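You operate a simulated robot arm through the tools that you are given. There is no shell and no other tool. Be economical: measure what you need, move in short steps, check, and stop when the job is done.

Carry out the task below with a simulated robot arm. There is one attempt and no reset: what you move stays moved.

Task
Fetch the blue electrode cup and set it on top of the insert.

The check looks at the end state, three seconds after you hand in, the way a careful person would. Anything else that was tipped, shoved, dropped, spilled or broken makes it a failure.

Robot
A 7-joint arm with a two-finger parallel gripper, fixed in place. Base frame: the origin is at the foot of the arm, x ahead of it, y to its left, z up; the work surface is at about z = 0. Lengths are in mm, angles in degrees, forces in N, time in s.
With the tool pointing down near the work surface it reaches from about 220 to 580 mm from the base axis. Its first joint turns from -66.0 to 66.0 degrees. Payload 2.5 kg.
The TCP is the grasp point between the finger pads, 23 mm short of the fingertips. In the tool frame z runs along the fingers and y along their closing line. The gripper opens to 94 mm. The fingers are 38 mm wide and 10 mm thick; the gripper's body (54 by 96 mm) begins 39 mm behind the TCP.
Orientation is told as [roll, pitch, yaw] about the base's x, y, z axes, in that order, counted from this pose: with the fingers straight down and closing along the base's y, the tool's x points along the base's -x, its y along +y and its z along -z.

Tools
- The arm moves only by the tool jog_arm. Its argument "motion" is one flat list of numbers, 7 for each row, row after row: the shift along the tool's x, y, z in cm, then the turn, a rotation vector about the tool's x, y, z in degrees, then the opening, from 0 (shut) to 1 (fully open). In form: [tx, ty, tz, wx, wy, wz, fingers, tx, ty, tz, wx, wy, wz, fingers, ...]. A call has 1 to 12 rows; each row is the pose to reach, as a shift and turn from the pose commanded when the call began, along the tool's axes at that moment. Rows are played at 5 a second. More than 50 mm and 8.6 degrees between two rows, or a gripper value outside its range, and nothing of the call is played. Where a pose cannot be reached the arm comes as near as it can. A force on the tool above 40 N (or 10 N above the force at the start of the call, whichever is more), or a blocked arm, ends the call early, and 0.2 s more pass. The fingers move at their own pace (about 108 mm/s each) and stop on an object; they squeeze with about 25 N. The grip force told is the motor's: it shows also when the fingers shut on nothing. Time passes only in rows, and 0.2 s behind the last, so rows that repeat a pose let the fingers close. It gives the time, the measured TCP pose, the force on the tool (base axes), the opening and the grip force at its end, in the units of the frame above (readings bear some noise).
- Cameras (640 x 400 px; columns grow to the right, rows downward): "scene" is fixed at [124.1, -403, 551.1]; the picture's right is [0.88, -0.47, 0.00], its down [-0.24, -0.45, -0.86] and it looks along [0.41, 0.76, -0.51] (base axes); focal length 336 px, centre (320, 200). "wrist" rides on the gripper at [-39, 0, -44] in the tool frame; the picture's right is [0.00, -1.00, 0.00], its down [0.97, 0.00, -0.24] and it looks along [0.24, 0.00, 0.97] (tool axes); focal length 218 px, centre (320, 200). There is no depth. A picture from a camera that has moved, and an enlarged one, comes with that camera's place and axes in the base frame and with its lens. The place of the scene camera against the robot may be out by one fixed shift of up to 18 mm in any direction.
- grab_frame(camera): a new picture of that camera. It takes no simulated time.
- zoom(camera, box): a new picture of the part [left, top, right, bottom] of that camera's present view, enlarged. It takes no simulated time.
- job_done(): hands the job in; it is judged then, once.

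Go step by step. Nothing tells you positions but the pictures and the camera data: compare them with the known pose of the tool, close in by small moves and look again before you grip or let go. The budget is 90 turns and 38 pictures, counting those below and the enlarged ones. Unless the task says otherwise, let go and move clear before handing in, and close with one line.

The tools are called after "Request:" by a JSON object that holds its "api" and its "payload". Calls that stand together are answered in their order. jog_arm: Moves the arm, as the interface text tells. Its arguments: {"type":"object","properties":{"motion":{"type":"array"}},"required":["motion"]} The other tools are called the same way: grab_frame (camera) takes a picture; zoom (camera, box) takes an enlarged picture of a part of a camera's view; job_done () hands the job in.

At the start:

```text
clock: 0.0
ee_pos: [373.2, 97.1, 223.6]
tool_rot: [0.0, 0.0, 0.0]
wrist_force: [0.6, 0.0, 0.3]
gripper_width: 94.0
finger_force: 0.1
```

scene: 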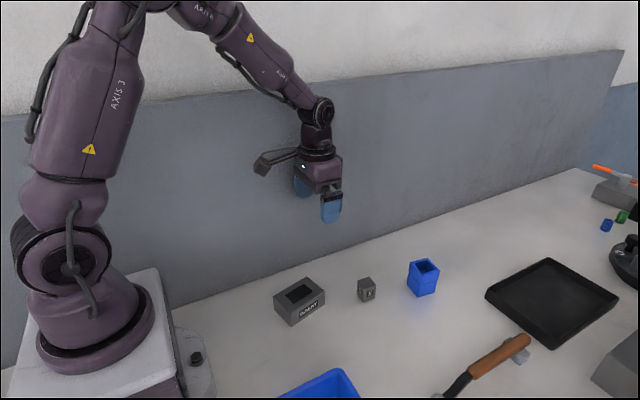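
wrist: 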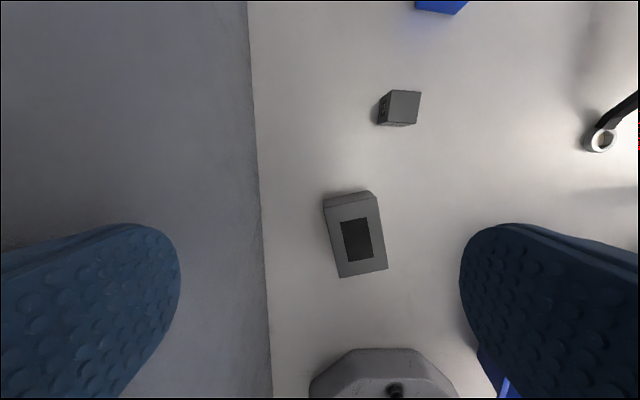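

I see a grey box with a label, a small grey cube, and a blue cup in a row. I'll zoom in to read the labels before moving.

Request:
{"api": "zoom", "payload": {"camera": "scene", "box": [250, 230, 460, 360]}}

Request:
{"api": "zoom", "payload": {"camera": "scene", "box": [430, 150, 640, 400]}}

```text
3.05 times, centred on (355, 295) of scene
camera zoom: at [124.1, -403.0, 551.1], right [0.88, -0.47, 0.0], down [-0.24, -0.45, -0.86], along [0.41, 0.76, -0.51], focal length 1024 px, centre (213, -90)
```

zoom: 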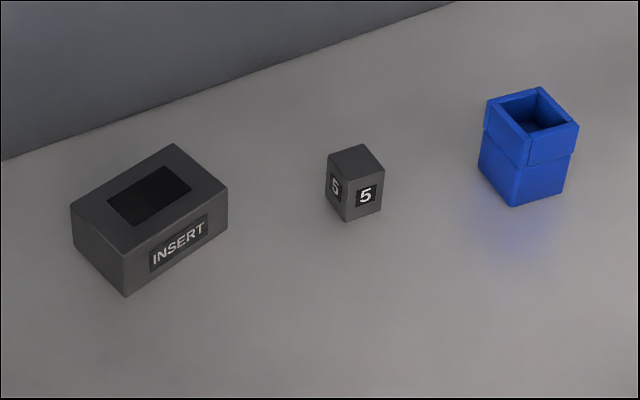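

```text
1.60 times, centred on (535, 275) of scene
camera zoom: at [124.1, -403.0, 551.1], right [0.88, -0.47, 0.0], down [-0.24, -0.45, -0.86], along [0.41, 0.76, -0.51], focal length 537 px, centre (-24, 80)
```

zoom: 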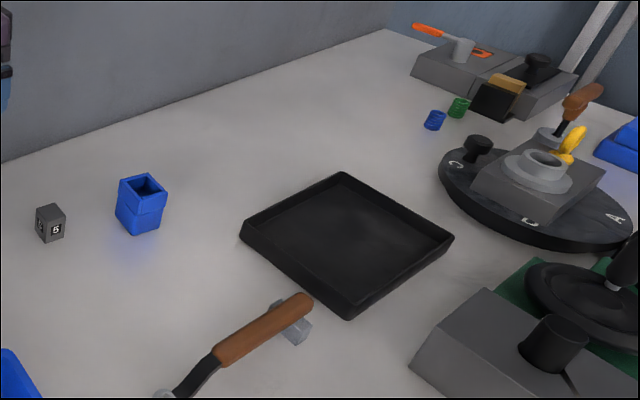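

Insert is at roughly (307, 56) and the cup near (567, -25). I'll move toward the cup for a closer look with the wrist camera.

Request:
{"api": "jog_arm", "payload": {"motion": [-3, -2.4, 0, 0, 0, 0, 1, -6, -4.8, 0, 0, 0, 0, 1, -9, -7.2, 0, 0, 0, 0, 1, -12, -9.6, 0, 0, 0, 0, 1, -14, -12, 0, 0, 0, 0, 1, -14, -12, 0, 0, 0, 0, 1]}}

Request:
{"api": "grab_frame", "payload": {"camera": "wrist"}}

```text
clock: 1.4
ee_pos: [513.0, -22.6, 224.2]
tool_rot: [0.0, 0.0, 0.1]
wrist_force: [0.7, 0.4, 0.3]
gripper_width: 94.1
finger_force: 0.0
```

```text
33 pictures are left
camera wrist: at [553.3, -22.6, 269.1], right [0.0, -1.0, 0.0], down [-0.97, 0.0, 0.24], along [-0.24, 0.0, -0.97], focal length 218 px, centre (320, 200)
```

wrist: 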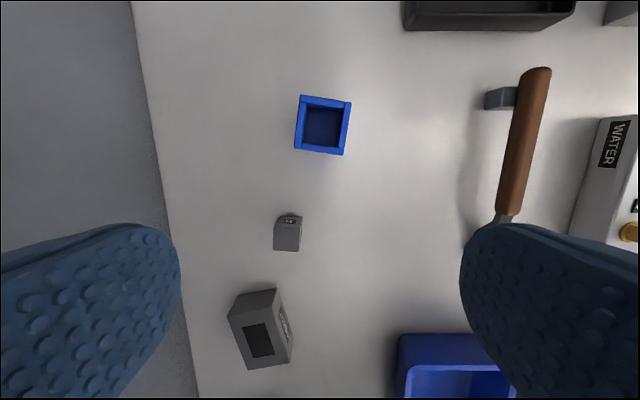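

Request:
{"api": "zoom", "payload": {"camera": "wrist", "box": [260, 80, 390, 161]}}

Request:
{"api": "zoom", "payload": {"camera": "wrist", "box": [200, 270, 328, 390]}}

Request:
{"api": "zoom", "payload": {"camera": "scene", "box": [400, 250, 448, 305]}}

Request:
{"api": "zoom", "payload": {"camera": "scene", "box": [260, 265, 340, 335]}}

```text
4.92 times, centred on (325, 120) of wrist
camera zoom: at [553.3, -22.6, 269.1], right [0.0, -1.0, 0.0], down [-0.97, 0.0, 0.24], along [-0.24, 0.0, -0.97], focal length 1074 px, centre (295, 591)
```

zoom: 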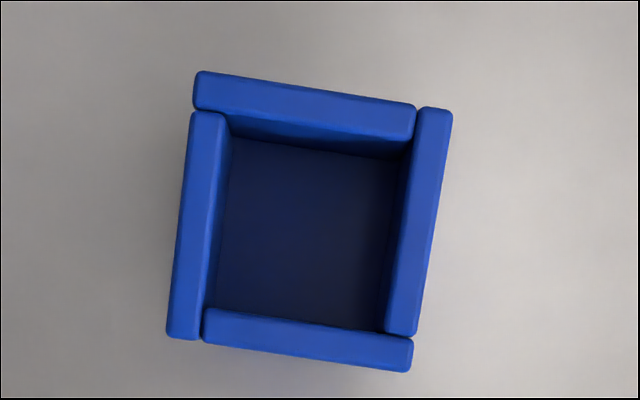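

```text
3.33 times, centred on (264, 330) of wrist
camera zoom: at [553.3, -22.6, 269.1], right [0.0, -1.0, 0.0], down [-0.97, 0.0, 0.24], along [-0.24, 0.0, -0.97], focal length 728 px, centre (507, -233)
```

zoom: 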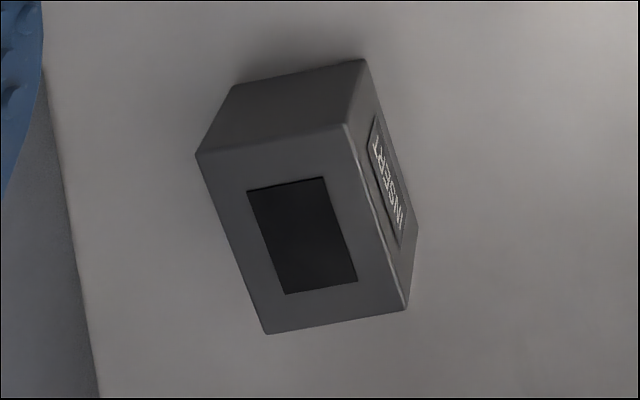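

```text
7.27 times, centred on (424, 278) of scene
camera zoom: at [124.1, -403.0, 551.1], right [0.88, -0.47, 0.0], down [-0.24, -0.45, -0.86], along [0.41, 0.76, -0.51], focal length 2442 px, centre (-436, -364)
```

zoom: 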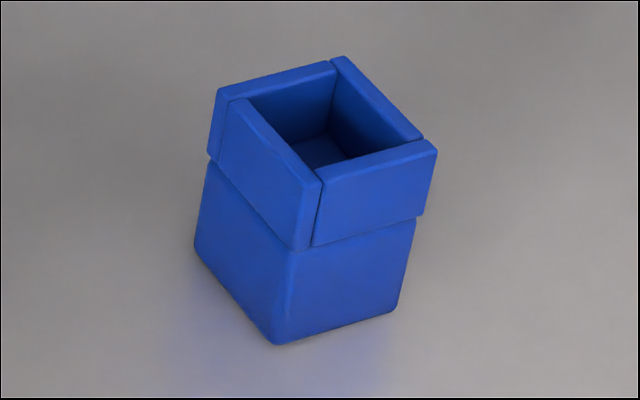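

```text
5.71 times, centred on (300, 300) of scene
camera zoom: at [124.1, -403.0, 551.1], right [0.88, -0.47, 0.0], down [-0.24, -0.45, -0.86], along [0.41, 0.76, -0.51], focal length 1919 px, centre (434, -371)
```

zoom: 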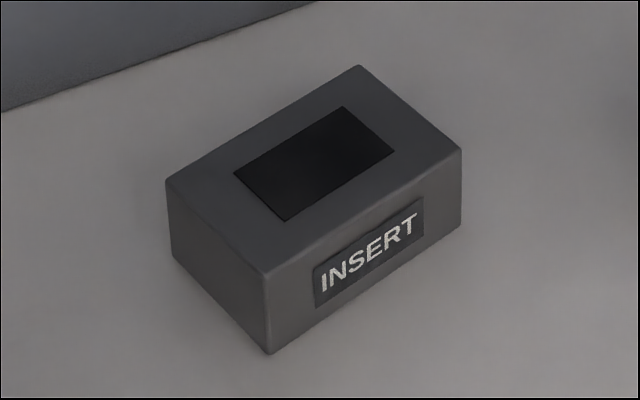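

The cup's rim centre is at about (572, -25), with its sides turned about -8.5° in yaw. I'll move over it, turn to match and go down partway.

Request:
{"api": "jog_arm", "payload": {"motion": [-3, -0.1, 0, 0, 0, 4.2, 1, -5.9, -0.2, 0, 0, 0, 8.5, 1, -5.9, -0.2, 4, 0, 0, 8.5, 1, -5.9, -0.2, 8, 0, 0, 8.5, 1, -5.9, -0.2, 10, 0, 0, 8.5, 1, -5.9, -0.2, 10, 0, 0, 8.5, 1]}}

Request:
{"api": "grab_frame", "payload": {"camera": "wrist"}}

Request:
{"api": "grab_frame", "payload": {"camera": "scene"}}

```text
clock: 2.8
ee_pos: [572.2, -25.1, 125.3]
tool_rot: [-0.1, 0.0, -8.5]
wrist_force: [-0.3, 0.2, -0.1]
gripper_width: 93.8
finger_force: 0.0
```

```text
28 pictures are left
camera wrist: at [611.9, -30.3, 169.9], right [-0.15, -0.99, 0.0], down [-0.96, 0.14, 0.24], along [-0.24, 0.04, -0.97], focal length 218 px, centre (320, 200)
```

wrist: 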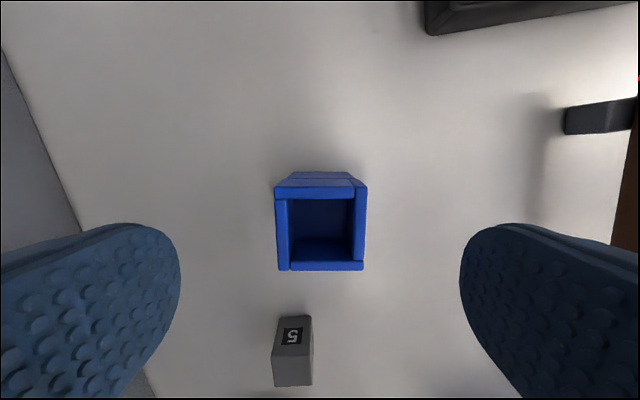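

```text
27 pictures are left
```

scene: 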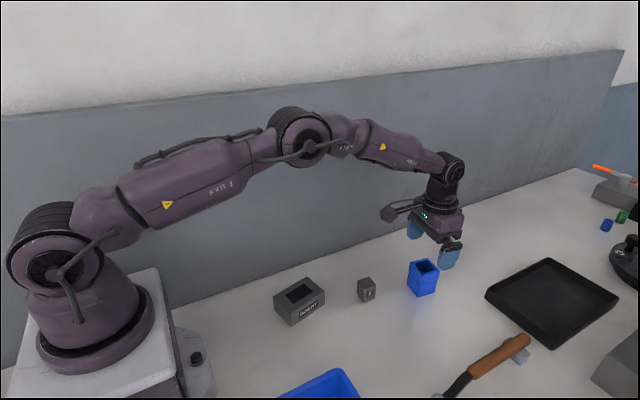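

The gripper is square to the cup and centred across it. The rim is at about z = 60, so I'll shift 3 mm back, go down and close on the collar.

Request:
{"api": "jog_arm", "payload": {"motion": [0.3, 0, 3, 0, 0, 0, 1, 0.3, 0, 6, 0, 0, 0, 1, 0.3, 0, 7.5, 0, 0, 0, 1, 0.3, 0, 7.5, 0, 0, 0, 1]}}

Request:
{"api": "grab_frame", "payload": {"camera": "wrist"}}

Request:
{"api": "zoom", "payload": {"camera": "scene", "box": [370, 200, 498, 320]}}

```text
clock: 3.8
ee_pos: [571.3, -24.6, 49.7]
tool_rot: [0.0, 0.0, -8.5]
wrist_force: [0.2, -0.6, 0.0]
gripper_width: 94.1
finger_force: 0.1
```

```text
26 pictures are left
camera wrist: at [609.4, -30.2, 94.0], right [-0.15, -0.99, 0.0], down [-0.96, 0.14, 0.24], along [-0.24, 0.04, -0.97], focal length 218 px, centre (320, 200)
```

wrist: 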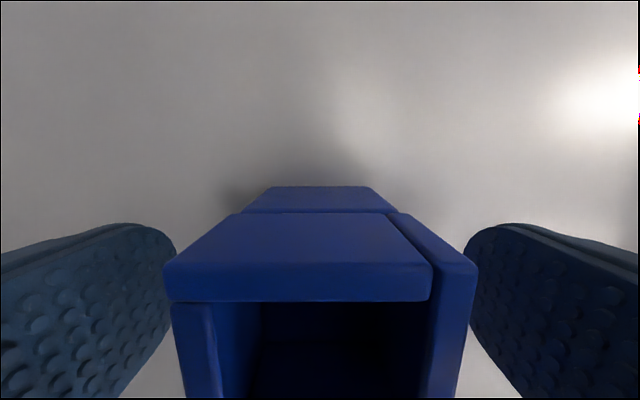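

```text
3.33 times, centred on (434, 260) of scene
camera zoom: at [124.1, -403.0, 551.1], right [0.88, -0.47, 0.0], down [-0.24, -0.45, -0.86], along [0.41, 0.76, -0.51], focal length 1120 px, centre (-60, 0)
```

zoom: 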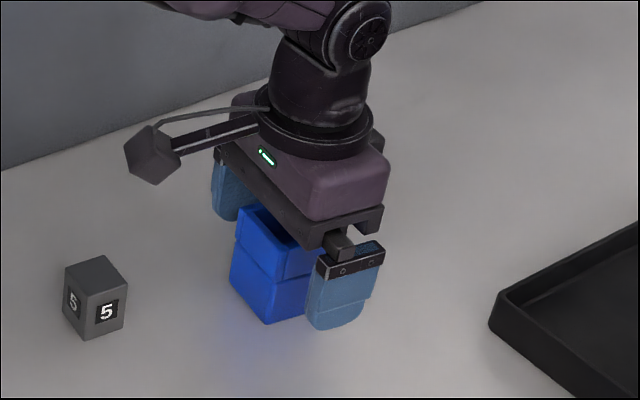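

The cup sits between the fingers and is centred across them, but about 4 mm back along x. I'll correct that and close.

Request:
{"api": "jog_arm", "payload": {"motion": [0.4, 0, 0, 0, 0, 0, 1, 0.4, 0, 0, 0, 0, 0, 0.6, 0.4, 0, 0, 0, 0, 0, 0.3, 0.4, 0, 0, 0, 0, 0, 0.3, 0.4, 0, 0, 0, 0, 0, 0.3]}}

```text
clock: 5.0
ee_pos: [565.2, -23.5, 49.3]
tool_rot: [0.0, 0.0, -8.5]
wrist_force: [-0.2, -0.1, 0.9]
gripper_width: 45.9
finger_force: 24.8
```

The fingers stopped on the cup at 45.9 mm with a 25 N squeeze. I'll lift and check the hold.

Request:
{"api": "jog_arm", "payload": {"motion": [0, 0, -1, 0, 0, 0, 0.3, 0, 0, -4, 0, 0, 0, 0.3, 0, 0, -8, 0, 0, 0, 0.3, 0, 0, -11, 0, 0, 0, 0.3, 0, 0, -11, 0, 0, 0, 0.3]}}

Request:
{"api": "grab_frame", "payload": {"camera": "scene"}}

Request:
{"api": "grab_frame", "payload": {"camera": "wrist"}}

```text
clock: 6.2
ee_pos: [568.5, -23.5, 160.2]
tool_rot: [-0.1, 0.0, -8.5]
wrist_force: [-0.3, 0.8, -1.4]
gripper_width: 45.8
finger_force: 25.0
```

```text
24 pictures are left
```

scene: 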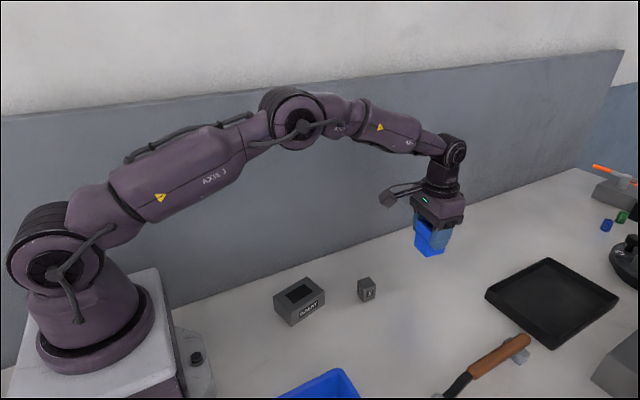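

```text
23 pictures are left
camera wrist: at [606.0, -29.5, 205.0], right [-0.15, -0.99, 0.0], down [-0.96, 0.14, 0.24], along [-0.24, 0.04, -0.97], focal length 218 px, centre (320, 200)
```

wrist: 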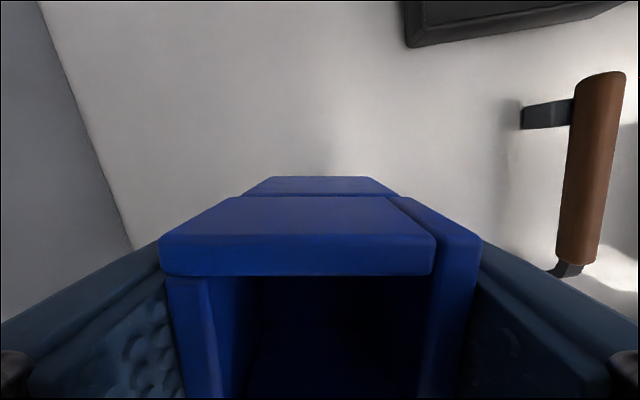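

The cup is held firmly, centred about 4 mm ahead of the TCP with its base about 49 mm below it. The insert's top is at about (310, 56, 39) and turned +11°, so I'll carry the cup there, turning to match.

Request:
{"api": "jog_arm", "payload": {"motion": [3.35, 0.5, 0, 0, 0, -2.5, 0.3, 6.7, 1.0, 0, 0, 0, -5, 0.3, 10.05, 1.5, 0, 0, 0, -7.5, 0.3, 13.4, 2.0, 0, 0, 0, -10, 0.3, 16.75, 2.5, 0, 0, 0, -12.5, 0.3, 20.1, 3.0, 0, 0, 0, -15, 0.3, 23.45, 3.5, 0, 0, 0, -17.5, 0.3, 26.81, 3.97, 0, 0, 0, -19.8, 0.3, 26.81, 3.97, 0, 0, 0, -19.8, 0.3]}}

Request:
{"api": "grab_frame", "payload": {"camera": "wrist"}}

Request:
{"api": "zoom", "payload": {"camera": "scene", "box": [220, 180, 380, 340]}}

```text
clock: 8.2
ee_pos: [306.6, 53.7, 159.5]
tool_rot: [0.0, 0.0, 11.4]
wrist_force: [-0.1, -0.4, -0.8]
gripper_width: 45.7
finger_force: 25.2
```

```text
22 pictures are left
camera wrist: at [345.2, 62.6, 203.8], right [0.2, -0.98, 0.0], down [-0.95, -0.19, 0.24], along [-0.23, -0.05, -0.97], focal length 218 px, centre (320, 200)
```

wrist: 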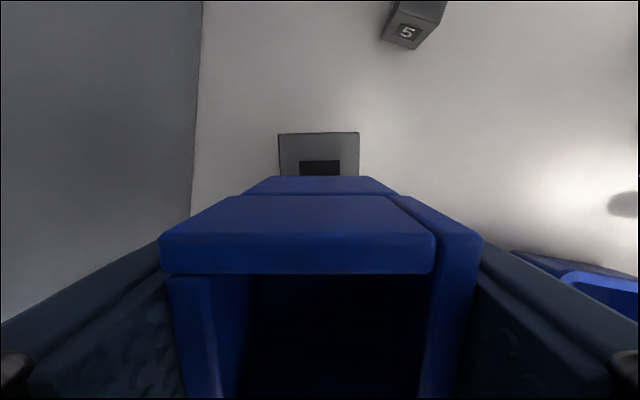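

```text
2.50 times, centred on (300, 260) of scene
camera zoom: at [124.1, -403.0, 551.1], right [0.88, -0.47, 0.0], down [-0.24, -0.45, -0.86], along [0.41, 0.76, -0.51], focal length 840 px, centre (370, 50)
```

zoom: 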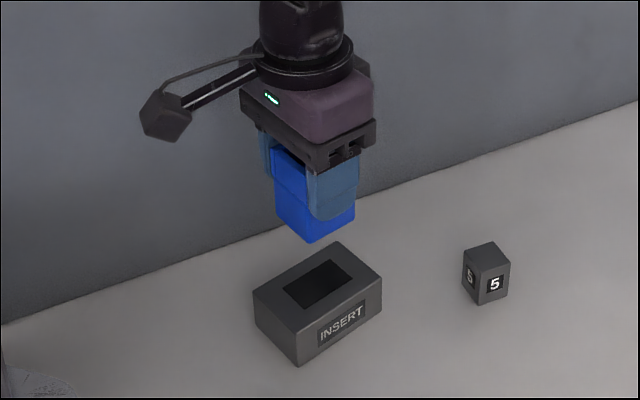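

Cup and insert are aligned in the wrist view: yaw matches and the centres are within about 1 mm. I'll go down to a few mm above the insert.

Request:
{"api": "jog_arm", "payload": {"motion": [0, 0.05, 3, 0, 0, 0, 0.3, 0, 0.1, 5.5, 0, 0, 0, 0.3, 0, 0.1, 6.6, 0, 0, 0, 0.3, 0, 0.1, 6.6, 0, 0, 0, 0.3]}}

Request:
{"api": "zoom", "payload": {"camera": "scene", "box": [250, 220, 350, 340]}}

Request:
{"api": "grab_frame", "payload": {"camera": "wrist"}}

```text
clock: 9.2
ee_pos: [306.7, 55.2, 92.4]
tool_rot: [0.0, 0.0, 11.3]
wrist_force: [0.0, 0.1, -1.4]
gripper_width: 45.9
finger_force: 25.0
```

```text
3.33 times, centred on (300, 280) of scene
camera zoom: at [124.1, -403.0, 551.1], right [0.88, -0.47, 0.0], down [-0.24, -0.45, -0.86], along [0.41, 0.76, -0.51], focal length 1120 px, centre (387, -67)
```

zoom: 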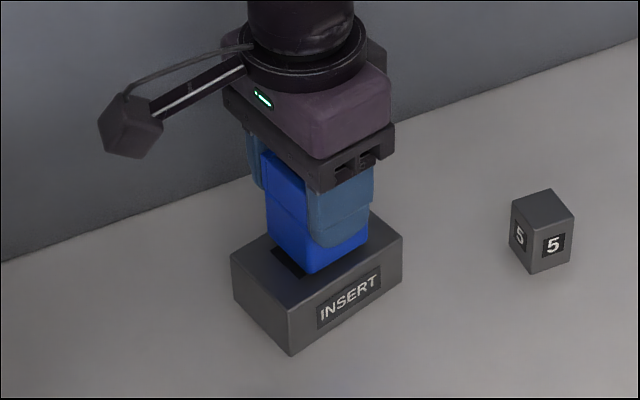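

```text
19 pictures are left
camera wrist: at [345.9, 63.5, 137.6], right [0.2, -0.98, 0.0], down [-0.95, -0.19, 0.24], along [-0.24, -0.05, -0.97], focal length 218 px, centre (320, 200)
```

wrist: 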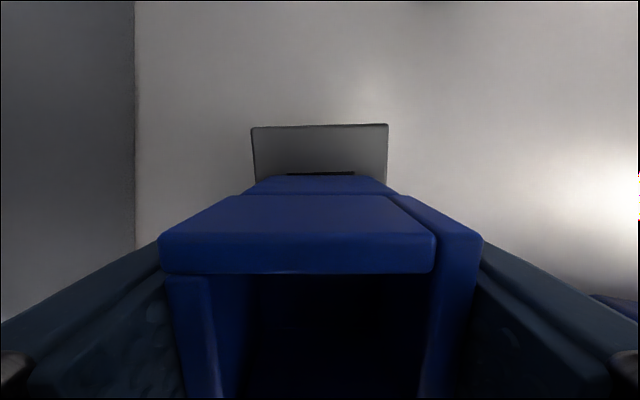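

The cup is just above the insert and centred. I'll go down in 1 mm steps and watch the force.

Request:
{"api": "jog_arm", "payload": {"motion": [0, 0, 0.1, 0, 0, 0, 0.3, 0, 0, 0.2, 0, 0, 0, 0.3, 0, 0, 0.3, 0, 0, 0, 0.3, 0, 0, 0.3, 0, 0, 0, 0.3]}}

```text
clock: 10.2
ee_pos: [307.5, 55.8, 89.8]
tool_rot: [0.0, 0.0, 11.3]
wrist_force: [-0.2, 0.6, -0.2]
gripper_width: 45.7
finger_force: 25.0
```

Request:
{"api": "jog_arm", "payload": {"motion": [0, 0, 0.05, 0, 0, 0, 0.3, 0, 0, 0.1, 0, 0, 0, 0.3, 0, 0, 0.1, 0, 0, 0, 0.3]}}

Request:
{"api": "zoom", "payload": {"camera": "scene", "box": [265, 250, 345, 330]}}

```text
clock: 11.0
ee_pos: [306.9, 56.1, 88.9]
tool_rot: [0.0, 0.0, 11.3]
wrist_force: [-2.9, -0.2, 9.1]
gripper_width: 45.9
finger_force: 24.7
```

```text
5.00 times, centred on (305, 290) of scene
camera zoom: at [124.1, -403.0, 551.1], right [0.88, -0.47, 0.0], down [-0.24, -0.45, -0.86], along [0.41, 0.76, -0.51], focal length 1679 px, centre (395, -250)
```

zoom: 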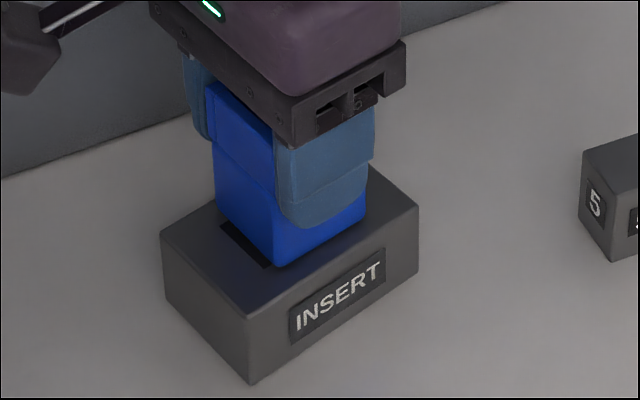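

There is contact at about 9 N, and the cup stands on the insert well inside its edges. I'll open the fingers gently and then retreat straight up.

Request:
{"api": "jog_arm", "payload": {"motion": [0, 0, 0, 0, 0, 0, 0.5, 0, 0, 0, 0, 0, 0, 0.6, 0, 0, 0, 0, 0, 0, 0.9, 0, 0, 0, 0, 0, 0, 0.9, 0, 0, -3, 0, 0, 0, 0.9, 0, 0, -6, 0, 0, 0, 0.9, 0, 0, -10, 0, 0, 0, 0.9, 0, 0, -13, 0, 0, 0, 0.9, 0, 0, -13, 0, 0, 0, 0.9]}}

Request:
{"api": "grab_frame", "payload": {"camera": "scene"}}

Request:
{"api": "zoom", "payload": {"camera": "scene", "box": [255, 230, 355, 330]}}

Request:
{"api": "grab_frame", "payload": {"camera": "wrist"}}

```text
clock: 13.0
ee_pos: [307.1, 57.2, 218.6]
tool_rot: [0.0, 0.0, 11.3]
wrist_force: [0.0, 0.0, 0.5]
gripper_width: 84.2
finger_force: 0.0
```

```text
17 pictures are left
```

scene: 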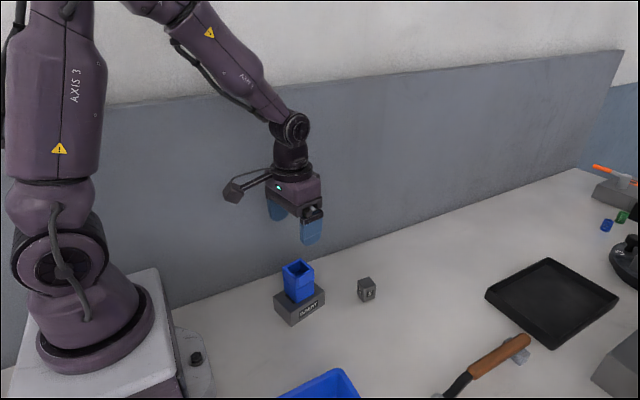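

```text
4.00 times, centred on (305, 280) of scene
camera zoom: at [124.1, -403.0, 551.1], right [0.88, -0.47, 0.0], down [-0.24, -0.45, -0.86], along [0.41, 0.76, -0.51], focal length 1343 px, centre (380, -120)
```

zoom: 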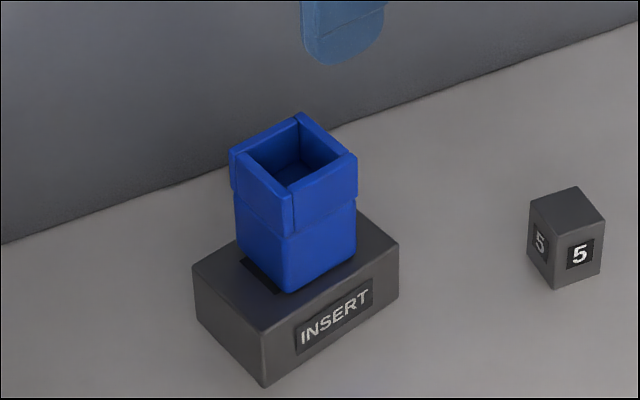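

```text
15 pictures are left
camera wrist: at [346.0, 65.1, 263.7], right [0.2, -0.98, 0.0], down [-0.95, -0.19, 0.24], along [-0.24, -0.05, -0.97], focal length 218 px, centre (320, 200)
```

wrist: 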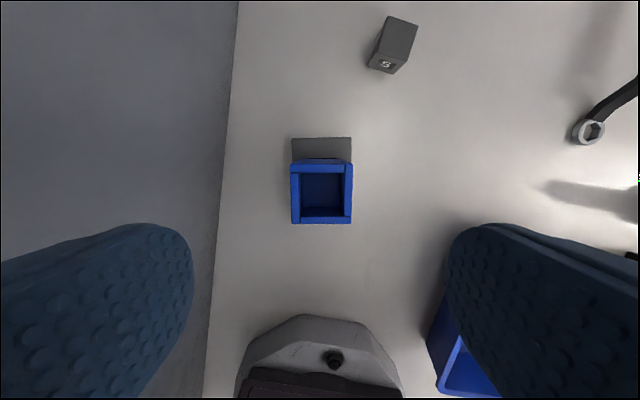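

The blue cup stands upright and centred on the insert, nothing else has moved, and the gripper is clear, so I'm handing in.

Request:
{"api": "job_done", "payload": {}}

```text
The job is handed in.
```

The blue electrode cup is standing upright on top of the insert, and the arm has let go and moved clear.
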